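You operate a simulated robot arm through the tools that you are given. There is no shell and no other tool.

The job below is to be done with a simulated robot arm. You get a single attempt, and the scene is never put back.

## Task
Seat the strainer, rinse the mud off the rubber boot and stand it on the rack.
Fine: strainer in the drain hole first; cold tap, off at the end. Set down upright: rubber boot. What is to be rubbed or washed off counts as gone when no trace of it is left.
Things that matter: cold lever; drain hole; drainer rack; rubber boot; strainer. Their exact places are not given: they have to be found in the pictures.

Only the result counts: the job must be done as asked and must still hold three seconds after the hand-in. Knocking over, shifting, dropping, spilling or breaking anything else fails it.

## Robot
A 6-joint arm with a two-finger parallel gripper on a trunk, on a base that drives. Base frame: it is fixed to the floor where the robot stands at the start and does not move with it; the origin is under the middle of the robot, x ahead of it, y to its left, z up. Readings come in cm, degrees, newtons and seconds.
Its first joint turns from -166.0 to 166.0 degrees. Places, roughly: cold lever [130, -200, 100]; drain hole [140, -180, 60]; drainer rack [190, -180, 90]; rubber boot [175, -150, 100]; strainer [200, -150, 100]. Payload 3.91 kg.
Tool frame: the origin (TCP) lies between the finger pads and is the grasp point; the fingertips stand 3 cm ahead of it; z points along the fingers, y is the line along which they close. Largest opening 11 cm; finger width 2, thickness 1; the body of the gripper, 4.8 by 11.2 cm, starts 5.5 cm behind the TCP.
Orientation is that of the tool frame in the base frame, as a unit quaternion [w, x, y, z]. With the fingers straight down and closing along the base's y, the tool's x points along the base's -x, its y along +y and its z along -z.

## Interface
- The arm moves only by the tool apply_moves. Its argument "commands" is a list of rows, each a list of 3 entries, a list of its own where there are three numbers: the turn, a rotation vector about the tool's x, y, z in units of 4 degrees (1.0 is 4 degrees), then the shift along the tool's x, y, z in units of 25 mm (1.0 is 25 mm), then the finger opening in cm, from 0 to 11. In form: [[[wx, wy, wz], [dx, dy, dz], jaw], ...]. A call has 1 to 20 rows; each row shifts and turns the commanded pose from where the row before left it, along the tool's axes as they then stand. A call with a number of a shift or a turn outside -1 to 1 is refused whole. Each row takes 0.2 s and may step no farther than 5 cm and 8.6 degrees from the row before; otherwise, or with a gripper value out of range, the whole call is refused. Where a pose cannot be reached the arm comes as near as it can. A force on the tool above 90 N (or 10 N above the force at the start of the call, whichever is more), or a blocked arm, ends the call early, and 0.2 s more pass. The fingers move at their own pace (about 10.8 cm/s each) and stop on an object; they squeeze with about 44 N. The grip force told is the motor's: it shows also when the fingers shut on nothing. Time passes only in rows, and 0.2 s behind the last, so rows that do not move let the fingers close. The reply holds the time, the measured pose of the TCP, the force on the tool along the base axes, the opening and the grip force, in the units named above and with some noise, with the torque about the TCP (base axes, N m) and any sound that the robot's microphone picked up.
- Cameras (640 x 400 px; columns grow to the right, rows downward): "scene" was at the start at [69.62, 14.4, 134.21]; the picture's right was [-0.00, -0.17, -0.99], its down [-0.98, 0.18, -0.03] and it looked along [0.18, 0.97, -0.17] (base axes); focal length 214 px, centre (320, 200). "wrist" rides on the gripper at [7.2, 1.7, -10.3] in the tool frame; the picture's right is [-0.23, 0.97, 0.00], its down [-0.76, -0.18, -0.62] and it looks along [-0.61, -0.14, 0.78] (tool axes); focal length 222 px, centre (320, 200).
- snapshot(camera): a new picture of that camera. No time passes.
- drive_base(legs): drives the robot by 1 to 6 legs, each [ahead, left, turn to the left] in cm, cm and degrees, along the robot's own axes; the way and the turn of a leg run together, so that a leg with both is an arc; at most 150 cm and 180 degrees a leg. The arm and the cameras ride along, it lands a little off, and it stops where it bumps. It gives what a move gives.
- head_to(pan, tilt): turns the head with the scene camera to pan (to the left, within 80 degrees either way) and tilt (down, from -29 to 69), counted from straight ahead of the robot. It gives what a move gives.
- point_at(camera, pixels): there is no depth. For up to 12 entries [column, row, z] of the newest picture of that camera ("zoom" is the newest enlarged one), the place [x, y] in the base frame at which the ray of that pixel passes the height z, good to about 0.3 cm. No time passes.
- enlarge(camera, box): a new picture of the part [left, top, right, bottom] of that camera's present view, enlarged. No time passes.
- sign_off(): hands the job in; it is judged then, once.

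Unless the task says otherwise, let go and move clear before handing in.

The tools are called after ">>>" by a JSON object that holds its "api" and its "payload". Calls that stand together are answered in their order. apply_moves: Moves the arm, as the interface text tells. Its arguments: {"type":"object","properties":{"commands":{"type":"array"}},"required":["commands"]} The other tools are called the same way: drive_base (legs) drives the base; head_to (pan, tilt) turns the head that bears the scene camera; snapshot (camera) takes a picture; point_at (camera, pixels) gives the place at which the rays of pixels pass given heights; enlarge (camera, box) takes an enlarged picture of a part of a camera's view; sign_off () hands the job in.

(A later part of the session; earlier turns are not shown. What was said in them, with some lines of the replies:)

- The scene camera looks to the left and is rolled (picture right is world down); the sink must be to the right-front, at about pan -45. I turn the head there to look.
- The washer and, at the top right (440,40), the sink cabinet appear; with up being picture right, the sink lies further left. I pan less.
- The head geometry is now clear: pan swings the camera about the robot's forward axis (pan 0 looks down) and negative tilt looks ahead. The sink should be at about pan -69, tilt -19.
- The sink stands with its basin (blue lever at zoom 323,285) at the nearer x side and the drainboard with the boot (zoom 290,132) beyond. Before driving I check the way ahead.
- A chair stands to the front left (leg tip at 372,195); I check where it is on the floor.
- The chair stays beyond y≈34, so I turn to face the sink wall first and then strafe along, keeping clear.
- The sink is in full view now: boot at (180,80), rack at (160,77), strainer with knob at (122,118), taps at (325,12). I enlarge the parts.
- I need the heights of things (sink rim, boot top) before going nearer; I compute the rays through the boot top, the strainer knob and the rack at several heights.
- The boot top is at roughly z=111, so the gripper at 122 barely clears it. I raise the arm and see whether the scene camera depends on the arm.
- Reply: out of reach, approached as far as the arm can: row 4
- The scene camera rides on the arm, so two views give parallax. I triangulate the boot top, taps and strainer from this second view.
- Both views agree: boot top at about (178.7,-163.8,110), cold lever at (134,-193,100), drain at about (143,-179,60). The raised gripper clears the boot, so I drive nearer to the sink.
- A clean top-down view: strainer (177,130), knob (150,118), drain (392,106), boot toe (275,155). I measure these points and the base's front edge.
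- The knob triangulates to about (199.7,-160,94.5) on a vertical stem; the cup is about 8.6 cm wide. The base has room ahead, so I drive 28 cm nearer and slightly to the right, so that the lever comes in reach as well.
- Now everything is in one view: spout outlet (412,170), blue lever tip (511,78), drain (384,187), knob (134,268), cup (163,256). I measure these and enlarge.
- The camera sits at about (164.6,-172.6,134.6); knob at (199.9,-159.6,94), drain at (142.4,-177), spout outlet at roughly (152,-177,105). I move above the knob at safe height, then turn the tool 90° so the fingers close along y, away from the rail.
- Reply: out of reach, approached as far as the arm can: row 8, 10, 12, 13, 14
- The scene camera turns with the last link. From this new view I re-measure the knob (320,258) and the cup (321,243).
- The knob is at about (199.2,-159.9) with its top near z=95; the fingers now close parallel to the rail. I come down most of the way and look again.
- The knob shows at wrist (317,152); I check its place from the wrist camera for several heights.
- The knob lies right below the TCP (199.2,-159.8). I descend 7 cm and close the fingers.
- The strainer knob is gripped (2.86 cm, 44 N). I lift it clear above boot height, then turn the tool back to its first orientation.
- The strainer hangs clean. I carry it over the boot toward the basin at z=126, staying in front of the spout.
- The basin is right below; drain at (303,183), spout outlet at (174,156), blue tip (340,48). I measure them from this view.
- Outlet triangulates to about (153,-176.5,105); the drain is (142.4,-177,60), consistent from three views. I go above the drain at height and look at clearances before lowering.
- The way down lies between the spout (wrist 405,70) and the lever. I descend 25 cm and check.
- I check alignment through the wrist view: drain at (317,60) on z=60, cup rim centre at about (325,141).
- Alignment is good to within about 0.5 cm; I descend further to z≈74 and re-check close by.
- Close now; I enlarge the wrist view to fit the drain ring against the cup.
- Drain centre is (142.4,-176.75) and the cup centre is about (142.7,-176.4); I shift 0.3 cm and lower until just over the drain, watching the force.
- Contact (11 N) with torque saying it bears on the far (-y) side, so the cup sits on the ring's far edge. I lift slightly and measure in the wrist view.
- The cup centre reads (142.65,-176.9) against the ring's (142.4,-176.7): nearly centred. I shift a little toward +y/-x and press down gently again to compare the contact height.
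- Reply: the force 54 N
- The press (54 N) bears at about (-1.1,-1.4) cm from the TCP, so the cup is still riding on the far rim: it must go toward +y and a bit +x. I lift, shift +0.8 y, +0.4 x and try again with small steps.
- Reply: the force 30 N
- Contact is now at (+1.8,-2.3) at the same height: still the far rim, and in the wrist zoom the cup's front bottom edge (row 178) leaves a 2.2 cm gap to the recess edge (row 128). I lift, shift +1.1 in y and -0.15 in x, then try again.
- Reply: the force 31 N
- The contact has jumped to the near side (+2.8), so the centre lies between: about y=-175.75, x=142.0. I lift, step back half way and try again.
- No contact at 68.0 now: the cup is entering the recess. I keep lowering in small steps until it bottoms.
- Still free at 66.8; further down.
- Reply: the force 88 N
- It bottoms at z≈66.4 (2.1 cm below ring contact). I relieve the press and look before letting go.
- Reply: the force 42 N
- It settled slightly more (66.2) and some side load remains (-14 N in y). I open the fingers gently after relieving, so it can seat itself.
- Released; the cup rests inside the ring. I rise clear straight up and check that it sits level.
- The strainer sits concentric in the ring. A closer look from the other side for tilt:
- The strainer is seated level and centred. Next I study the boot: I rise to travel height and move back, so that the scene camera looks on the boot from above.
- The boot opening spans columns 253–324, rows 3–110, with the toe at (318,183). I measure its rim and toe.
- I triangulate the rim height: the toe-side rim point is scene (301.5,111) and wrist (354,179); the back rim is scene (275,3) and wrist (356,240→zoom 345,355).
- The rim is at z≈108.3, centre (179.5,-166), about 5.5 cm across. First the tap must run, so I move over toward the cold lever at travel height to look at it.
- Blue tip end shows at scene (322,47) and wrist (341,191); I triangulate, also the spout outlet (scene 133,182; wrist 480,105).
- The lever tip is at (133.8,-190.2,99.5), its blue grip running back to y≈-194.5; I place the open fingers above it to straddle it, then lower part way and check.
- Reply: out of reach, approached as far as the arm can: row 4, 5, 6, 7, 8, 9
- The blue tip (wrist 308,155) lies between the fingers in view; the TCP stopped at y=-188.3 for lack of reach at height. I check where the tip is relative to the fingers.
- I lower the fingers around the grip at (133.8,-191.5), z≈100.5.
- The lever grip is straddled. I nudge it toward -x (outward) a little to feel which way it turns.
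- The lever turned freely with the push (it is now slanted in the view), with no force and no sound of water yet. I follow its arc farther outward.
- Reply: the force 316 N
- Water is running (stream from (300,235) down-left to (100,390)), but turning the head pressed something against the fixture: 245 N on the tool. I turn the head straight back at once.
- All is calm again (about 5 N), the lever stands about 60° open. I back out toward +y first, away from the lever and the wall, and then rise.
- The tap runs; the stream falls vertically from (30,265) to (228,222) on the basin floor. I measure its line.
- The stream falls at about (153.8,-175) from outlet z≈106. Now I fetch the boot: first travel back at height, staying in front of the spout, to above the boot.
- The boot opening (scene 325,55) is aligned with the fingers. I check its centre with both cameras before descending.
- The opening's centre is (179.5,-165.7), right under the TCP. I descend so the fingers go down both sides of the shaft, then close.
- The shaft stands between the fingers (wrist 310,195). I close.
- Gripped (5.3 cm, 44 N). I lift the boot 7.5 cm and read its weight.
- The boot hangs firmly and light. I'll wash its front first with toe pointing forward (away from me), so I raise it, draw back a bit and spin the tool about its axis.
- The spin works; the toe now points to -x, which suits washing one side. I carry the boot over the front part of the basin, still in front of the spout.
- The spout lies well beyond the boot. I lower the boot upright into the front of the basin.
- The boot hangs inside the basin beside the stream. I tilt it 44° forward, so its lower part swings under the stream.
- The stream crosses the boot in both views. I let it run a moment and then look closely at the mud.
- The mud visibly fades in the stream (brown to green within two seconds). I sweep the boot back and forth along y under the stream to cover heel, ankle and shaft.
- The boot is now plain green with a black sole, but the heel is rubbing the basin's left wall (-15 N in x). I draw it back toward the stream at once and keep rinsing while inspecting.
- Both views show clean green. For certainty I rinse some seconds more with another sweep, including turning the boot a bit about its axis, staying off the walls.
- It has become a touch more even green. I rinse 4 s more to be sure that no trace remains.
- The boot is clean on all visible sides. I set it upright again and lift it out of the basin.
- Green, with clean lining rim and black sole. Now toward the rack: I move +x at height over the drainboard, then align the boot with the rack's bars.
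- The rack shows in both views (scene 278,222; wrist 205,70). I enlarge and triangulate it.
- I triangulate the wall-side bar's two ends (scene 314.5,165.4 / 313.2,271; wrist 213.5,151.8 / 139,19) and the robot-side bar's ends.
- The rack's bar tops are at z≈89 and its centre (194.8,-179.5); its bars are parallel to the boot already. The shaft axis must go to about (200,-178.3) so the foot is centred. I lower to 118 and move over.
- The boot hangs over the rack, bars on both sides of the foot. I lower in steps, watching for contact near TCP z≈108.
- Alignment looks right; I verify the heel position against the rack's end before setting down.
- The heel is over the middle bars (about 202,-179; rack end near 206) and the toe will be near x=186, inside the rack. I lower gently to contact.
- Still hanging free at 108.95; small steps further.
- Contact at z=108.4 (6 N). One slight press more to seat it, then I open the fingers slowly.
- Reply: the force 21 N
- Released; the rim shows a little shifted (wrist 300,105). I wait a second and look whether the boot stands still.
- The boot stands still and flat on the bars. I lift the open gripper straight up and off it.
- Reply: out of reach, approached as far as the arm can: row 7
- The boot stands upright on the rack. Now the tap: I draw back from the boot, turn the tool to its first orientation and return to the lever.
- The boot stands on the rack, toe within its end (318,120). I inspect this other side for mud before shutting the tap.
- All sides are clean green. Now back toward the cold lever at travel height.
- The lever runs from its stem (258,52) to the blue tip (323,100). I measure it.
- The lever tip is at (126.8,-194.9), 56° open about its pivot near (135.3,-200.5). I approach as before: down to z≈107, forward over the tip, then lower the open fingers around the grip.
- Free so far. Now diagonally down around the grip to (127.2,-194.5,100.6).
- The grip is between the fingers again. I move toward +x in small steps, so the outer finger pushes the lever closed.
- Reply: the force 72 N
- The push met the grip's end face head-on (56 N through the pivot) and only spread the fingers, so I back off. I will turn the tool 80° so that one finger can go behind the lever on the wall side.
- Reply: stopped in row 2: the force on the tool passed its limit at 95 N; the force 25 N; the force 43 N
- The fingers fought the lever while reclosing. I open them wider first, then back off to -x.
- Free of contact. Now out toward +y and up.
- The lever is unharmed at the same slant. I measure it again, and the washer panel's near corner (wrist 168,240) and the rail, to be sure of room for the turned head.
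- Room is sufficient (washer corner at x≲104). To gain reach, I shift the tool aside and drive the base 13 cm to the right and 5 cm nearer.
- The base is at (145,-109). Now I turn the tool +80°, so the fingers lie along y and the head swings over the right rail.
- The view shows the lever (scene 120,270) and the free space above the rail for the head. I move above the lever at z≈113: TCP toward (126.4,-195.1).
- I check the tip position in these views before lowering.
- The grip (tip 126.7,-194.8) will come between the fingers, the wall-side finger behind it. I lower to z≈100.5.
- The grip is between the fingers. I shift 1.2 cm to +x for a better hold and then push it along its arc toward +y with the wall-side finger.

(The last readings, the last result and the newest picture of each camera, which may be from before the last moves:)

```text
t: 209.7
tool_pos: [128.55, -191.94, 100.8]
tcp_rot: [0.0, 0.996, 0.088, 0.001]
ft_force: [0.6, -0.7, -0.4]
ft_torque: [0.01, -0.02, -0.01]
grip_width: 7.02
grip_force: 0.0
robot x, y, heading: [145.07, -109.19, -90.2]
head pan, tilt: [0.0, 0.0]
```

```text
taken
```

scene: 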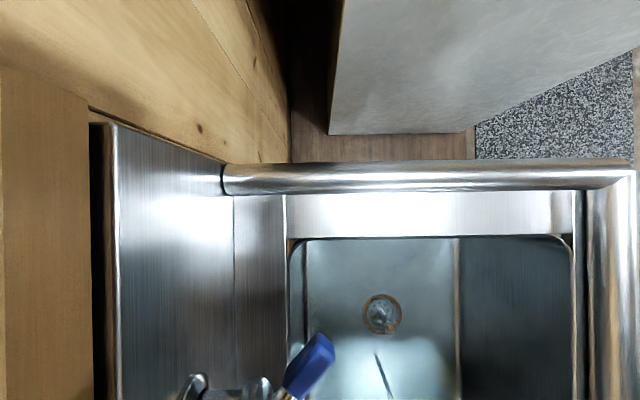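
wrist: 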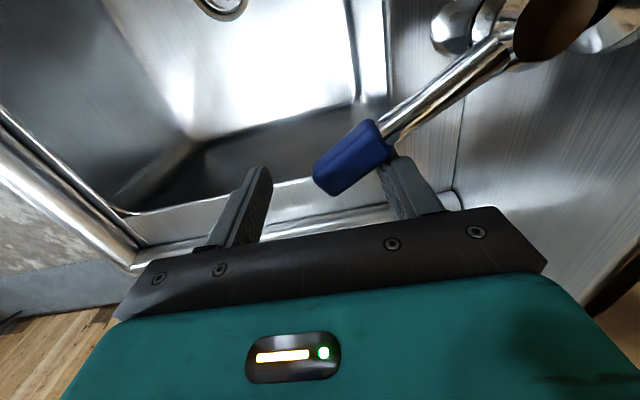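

The lever turns easily with the finger. I continue along the arc to the closed direction.

>>> {"api": "apply_moves", "payload": {"commands": [[[0, 0, 0], [0.36, -0.22, 0], 7], [[0, 0, 0], [0.36, -0.22, 0], 7], [[0, 0, 0], [0.24, -0.1, 0], 7], [[0, 0, 0], [0.24, -0.1, 0], 7], [[0, 0, 0], [0, 0, 0], 7]]}}

>>> {"api": "snapshot", "payload": {"camera": "wrist"}}

>>> {"api": "snapshot", "payload": {"camera": "scene"}}

```text
t: 210.9
tool_pos: [131.23, -189.69, 100.76]
tcp_rot: [0.001, 0.996, 0.087, 0.001]
ft_force: [0.1, 0.4, -0.5]
ft_torque: [-0.01, 0.01, -0.04]
grip_width: 7.01
grip_force: 0.0
robot x, y, heading: [145.04, -109.15, -90.3]
head pan, tilt: [0.0, 0.0]
```

```text
taken
```

wrist: 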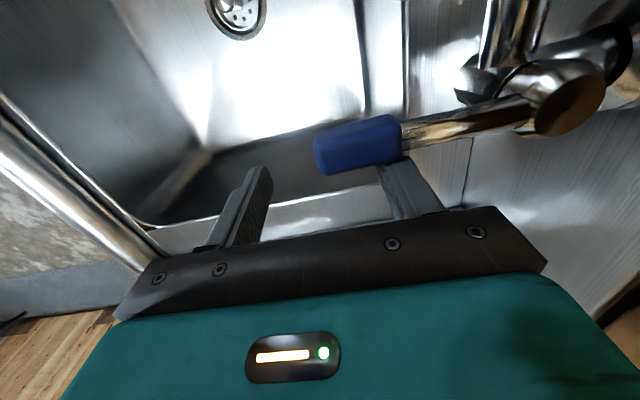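

```text
taken
```

scene: 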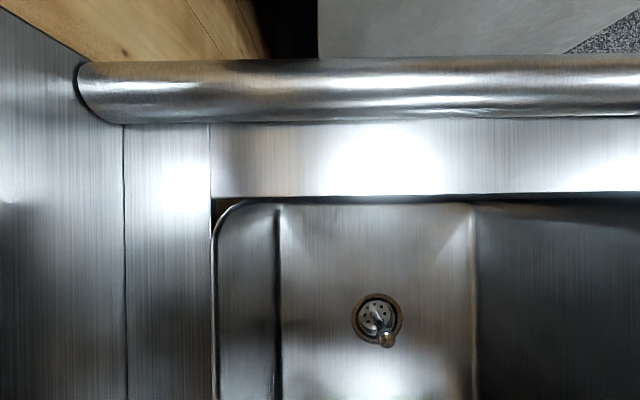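

The lever is nearly at its closed direction. I press on in small steps until I feel the stop.

>>> {"api": "apply_moves", "payload": {"commands": [[[0, 0, 0], [0.2, -0.05, 0], 7], [[0, 0, 0], [0.15, 0, 0], 7], [[0, 0, 0], [0, 0, 0], 7]]}}

>>> {"api": "head_to", "payload": {"pan": 0, "tilt": 30}}

>>> {"api": "snapshot", "payload": {"camera": "scene"}}

>>> {"api": "snapshot", "payload": {"camera": "wrist"}}

```text
t: 211.7
tool_pos: [131.52, -189.49, 100.67]
tcp_rot: [0.001, 0.996, 0.085, 0.001]
ft_force: [-43.2, -14.1, 4.8]
ft_torque: [-0.19, -0.27, -2.04]
grip_width: 7.29
grip_force: 2.6
robot x, y, heading: [145.28, -108.98, -90.4]
head pan, tilt: [0.0, 0.0]
```

```text
t: 212.7
tool_pos: [131.51, -189.37, 100.65]
tcp_rot: [0.001, 0.996, 0.086, 0.001]
ft_force: [-63.3, -16.2, 8.6]
ft_torque: [-0.33, -0.39, -2.92]
grip_width: 7.27
grip_force: 2.6
robot x, y, heading: [145.03, -109.05, -90.5]
head pan, tilt: [0.0, 30.0]
```

```text
taken
```

scene: 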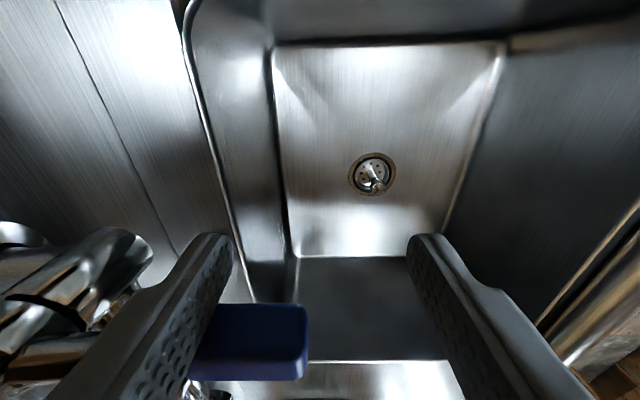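

```text
taken
```

wrist: 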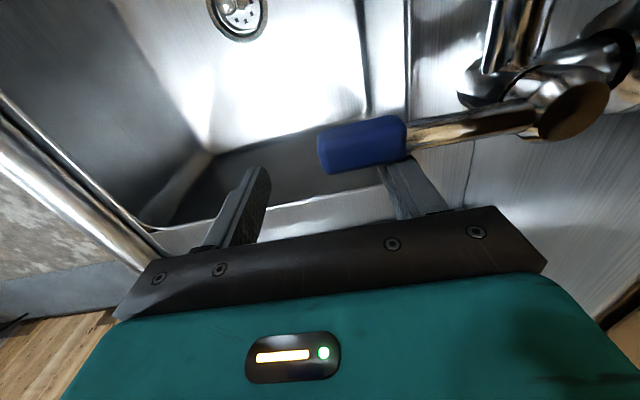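

The lever is at its stop (63 N) and no stream is to be seen over the basin. I ease off and rise straight up.

>>> {"api": "apply_moves", "payload": {"commands": [[[0, 0, 0], [-0.2, 0, 0], 7.5], [[0, 0, 0], [-0.3, 0, 0], 7.5], [[0, 0, 0], [-0.3, 0, 0], 7.5], [[0, 0, 0], [0, 0, -0.6], 7.5], [[0, 0, 0], [0, 0, -1], 7.5], [[0, 0, 0], [0, 0, -1], 7.5], [[0, 0, 0], [0, 0, -1], 7.5], [[0, 0, 0], [0, -1, -1], 7.5], [[0, 0, 0], [0, -1, -1], 7.5], [[0, 0, 0], [0, -1, 0], 7.5], [[0, 0, 0], [0, -1, 0], 7.5], [[0, 0, 0], [0, -1, 0], 7.5], [[0, 0, 0], [0, -1, 0], 7.5], [[0, 0, 0], [0, -1, 0], 7.5], [[0, 0, 0], [0, 0, 0], 7.5]]}}

>>> {"api": "head_to", "payload": {"pan": 0, "tilt": 20}}

>>> {"api": "snapshot", "payload": {"camera": "scene"}}

>>> {"api": "snapshot", "payload": {"camera": "wrist"}}

```text
t: 215.9
tool_pos: [127.11, -172.43, 114.8]
tcp_rot: [0.001, 0.996, 0.088, 0.0]
ft_force: [0.1, 0.5, 0.1]
ft_torque: [0.02, -0.04, -0.01]
grip_width: 7.51
grip_force: 0.0
robot x, y, heading: [144.93, -109.49, -90.2]
head pan, tilt: [0.0, 30.0]
```

```text
t: 216.6
tool_pos: [127.1, -172.45, 114.61]
tcp_rot: [0.001, 0.996, 0.086, 0.001]
ft_force: [-0.5, 0.0, -0.3]
ft_torque: [0.02, 0.01, 0.0]
grip_width: 7.49
grip_force: 0.0
robot x, y, heading: [145.19, -108.88, -90.2]
head pan, tilt: [0.0, 20.0]
```

```text
taken
```

scene: 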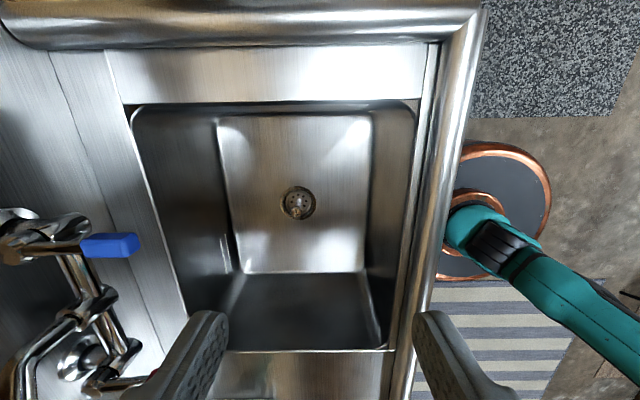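

```text
taken
```

wrist: 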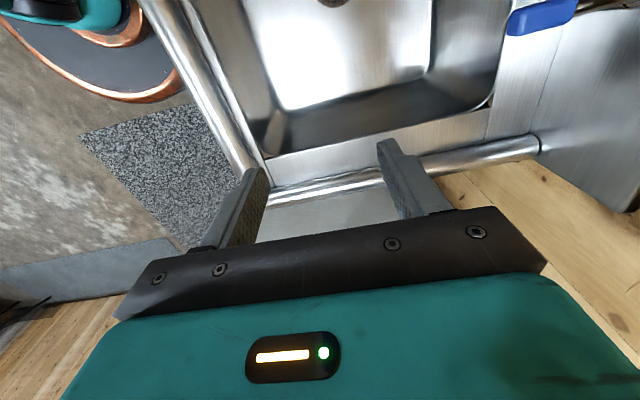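

The stream is gone, the blue lever stands square to the wall, and the strainer is still seated. I back away, turn the tool back, and take a last look at everything.

>>> {"api": "apply_moves", "payload": {"commands": [[[0, 0, 0], [0, -1, -1], 8], [[0, 0, 0], [0, -1, -1], 8], [[0, 0, 0], [0, -1, -1], 8], [[0, 0, 0], [0, -1, 0], 8], [[0, 0, 0], [0, -1, 0], 8], [[0, 0, 0], [0, -1, 0], 8], [[0, 0, 0], [0, -1, 0], 8], [[0, 0, 0], [0, -1, 0], 8], [[0, 0, 0], [0.8, 0, 0], 8], [[0, 0, 0], [1, 0, 0], 8], [[0, 0, 0], [1, 0, 0], 8], [[0, 0, 0], [1, 0, 0], 8], [[0, 0, 0], [0, 0, 0], 8]]}}

>>> {"api": "apply_moves", "payload": {"commands": [[[0, 0, -1], [0, 0, 0], 8], [[0, 0, -1], [0, 0, 0], 8], [[0, 0, -1], [0, 0, 0], 8], [[0, 0, -1], [0, 0, 0], 8], [[0, 0, -1], [0, 0, 0], 8], [[0, 0, -1], [0, 0, 0], 8], [[0, 0, -1], [0, 0, 0], 8], [[0, 0, -1], [0, 0, 0], 8], [[0, 0, -1], [0, 0, 0], 8], [[0, 0, -1], [0, 0, 0], 8], [[0, 0, -1], [0, 0, 0], 8], [[0, 0, -1], [0, 0, 0], 8], [[0, 0, -1], [0, 0, 0], 8], [[0, 0, -1], [0, 0, 0], 8], [[0, 0, -1], [0, 0, 0], 8], [[0, 0, -1], [0, 0, 0], 8], [[0, 0, -1], [0, 0, 0], 8], [[0, 0, -1], [0, 0, 0], 8], [[0, 0, -1], [0, 0, 0], 8], [[0, 0, -1], [0, 0, 0], 8]]}}

>>> {"api": "drive_base", "payload": {"legs": [[-25, 10, 0]]}}

>>> {"api": "head_to", "payload": {"pan": 10, "tilt": -29}}

>>> {"api": "snapshot", "payload": {"camera": "scene"}}

```text
t: 219.4
tool_pos: [132.93, -151.09, 122.21]
tcp_rot: [0.001, 0.996, 0.087, 0.001]
ft_force: [0.1, -0.5, -0.2]
ft_torque: [-0.03, 0.02, -0.02]
grip_width: 8.0
grip_force: 0.0
robot x, y, heading: [145.1, -109.08, -90.2]
head pan, tilt: [0.0, 20.0]
```

```text
t: 223.6
tool_pos: [132.91, -151.24, 122.29]
tcp_rot: [0.001, 0.707, 0.707, 0.0]
ft_force: [-0.3, 0.2, 0.9]
ft_torque: [0.0, 0.0, 0.01]
grip_width: 8.0
grip_force: 0.1
robot x, y, heading: [145.05, -108.9, -90.1]
head pan, tilt: [0.0, 20.0]
```

```text
t: 225.5
tool_pos: [143.13, -125.93, 122.23]
tcp_rot: [0.002, 0.706, 0.708, 0.0]
ft_force: [0.5, 0.2, 0.6]
ft_torque: [0.0, -0.02, -0.03]
grip_width: 8.0
grip_force: 0.0
robot x, y, heading: [155.12, -83.59, -90.1]
head pan, tilt: [0.0, 20.0]
```

```text
t: 226.7
tool_pos: [143.08, -125.85, 122.28]
tcp_rot: [0.001, 0.706, 0.708, 0.001]
ft_force: [-0.4, -0.8, -0.3]
ft_torque: [-0.01, 0.0, 0.0]
grip_width: 8.0
grip_force: 0.1
robot x, y, heading: [155.3, -83.47, -90.1]
head pan, tilt: [10.0, -28.6]
```

```text
taken
```

scene: 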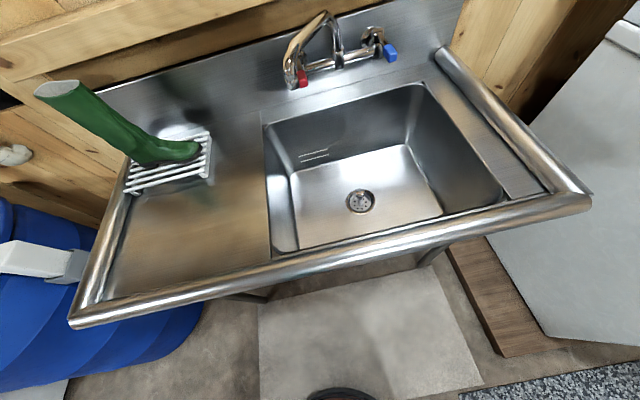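

The tap is dry, the spout is where it was, the strainer sits in the drain, and the boot stands on the rack. Two last enlargements to check boot and strainer.

>>> {"api": "enlarge", "payload": {"camera": "scene", "box": [20, 60, 240, 220]}}

>>> {"api": "enlarge", "payload": {"camera": "scene", "box": [300, 150, 420, 240]}}

>>> {"api": "enlarge", "payload": {"camera": "scene", "box": [260, 0, 420, 100]}}

```text
2.50 times, centred on (130, 140) of scene
```

zoom: 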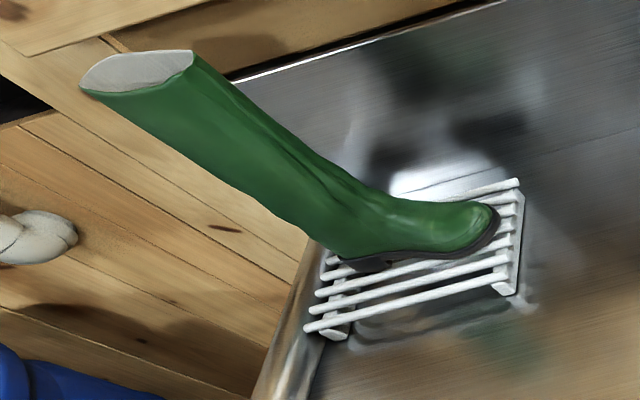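

```text
4.44 times, centred on (360, 195) of scene
```

zoom: 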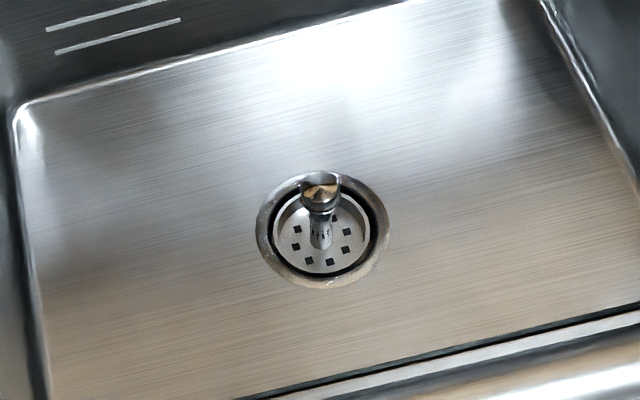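

```text
4.00 times, centred on (340, 50) of scene
```

zoom: 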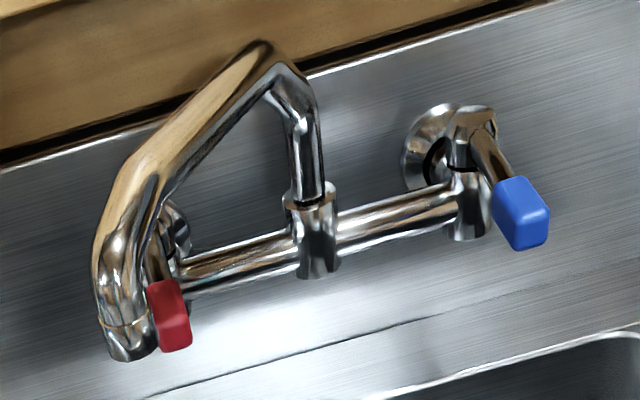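

All is in order: the strainer is seated, the tap is shut with no drop at the spout, and the clean green boot stands upright on the rack. The gripper is empty and clear, so I hand in.

>>> {"api": "sign_off", "payload": {}}

```text
The job is handed in.
```

I've handed the job in; the judge's result hasn't come back. In the last pictures everything looked as asked:

- **Strainer:** it sits level and centred in the drain hole, and went in before the water was turned on.
- **Boot:** it was rinsed under the cold tap until no brown showed on any side I could see. It now stands upright on the drainer rack. I never got a picture of the underside of the sole.
- **Tap:** the cold lever is back against its stop and no water was coming from the spout.

Two things pushed hard on the tap fittings along the way. While I was opening the tap, turning the robot's head pressed it against them with about 250 N. While closing, the fingers jammed against the end of the lever at up to about 95 N before I came at it from the other side. During the rinse, the boot's heel also rubbed the basin wall lightly. In the last pictures the spout and both levers looked as they did at the start, and nothing else looked shifted.
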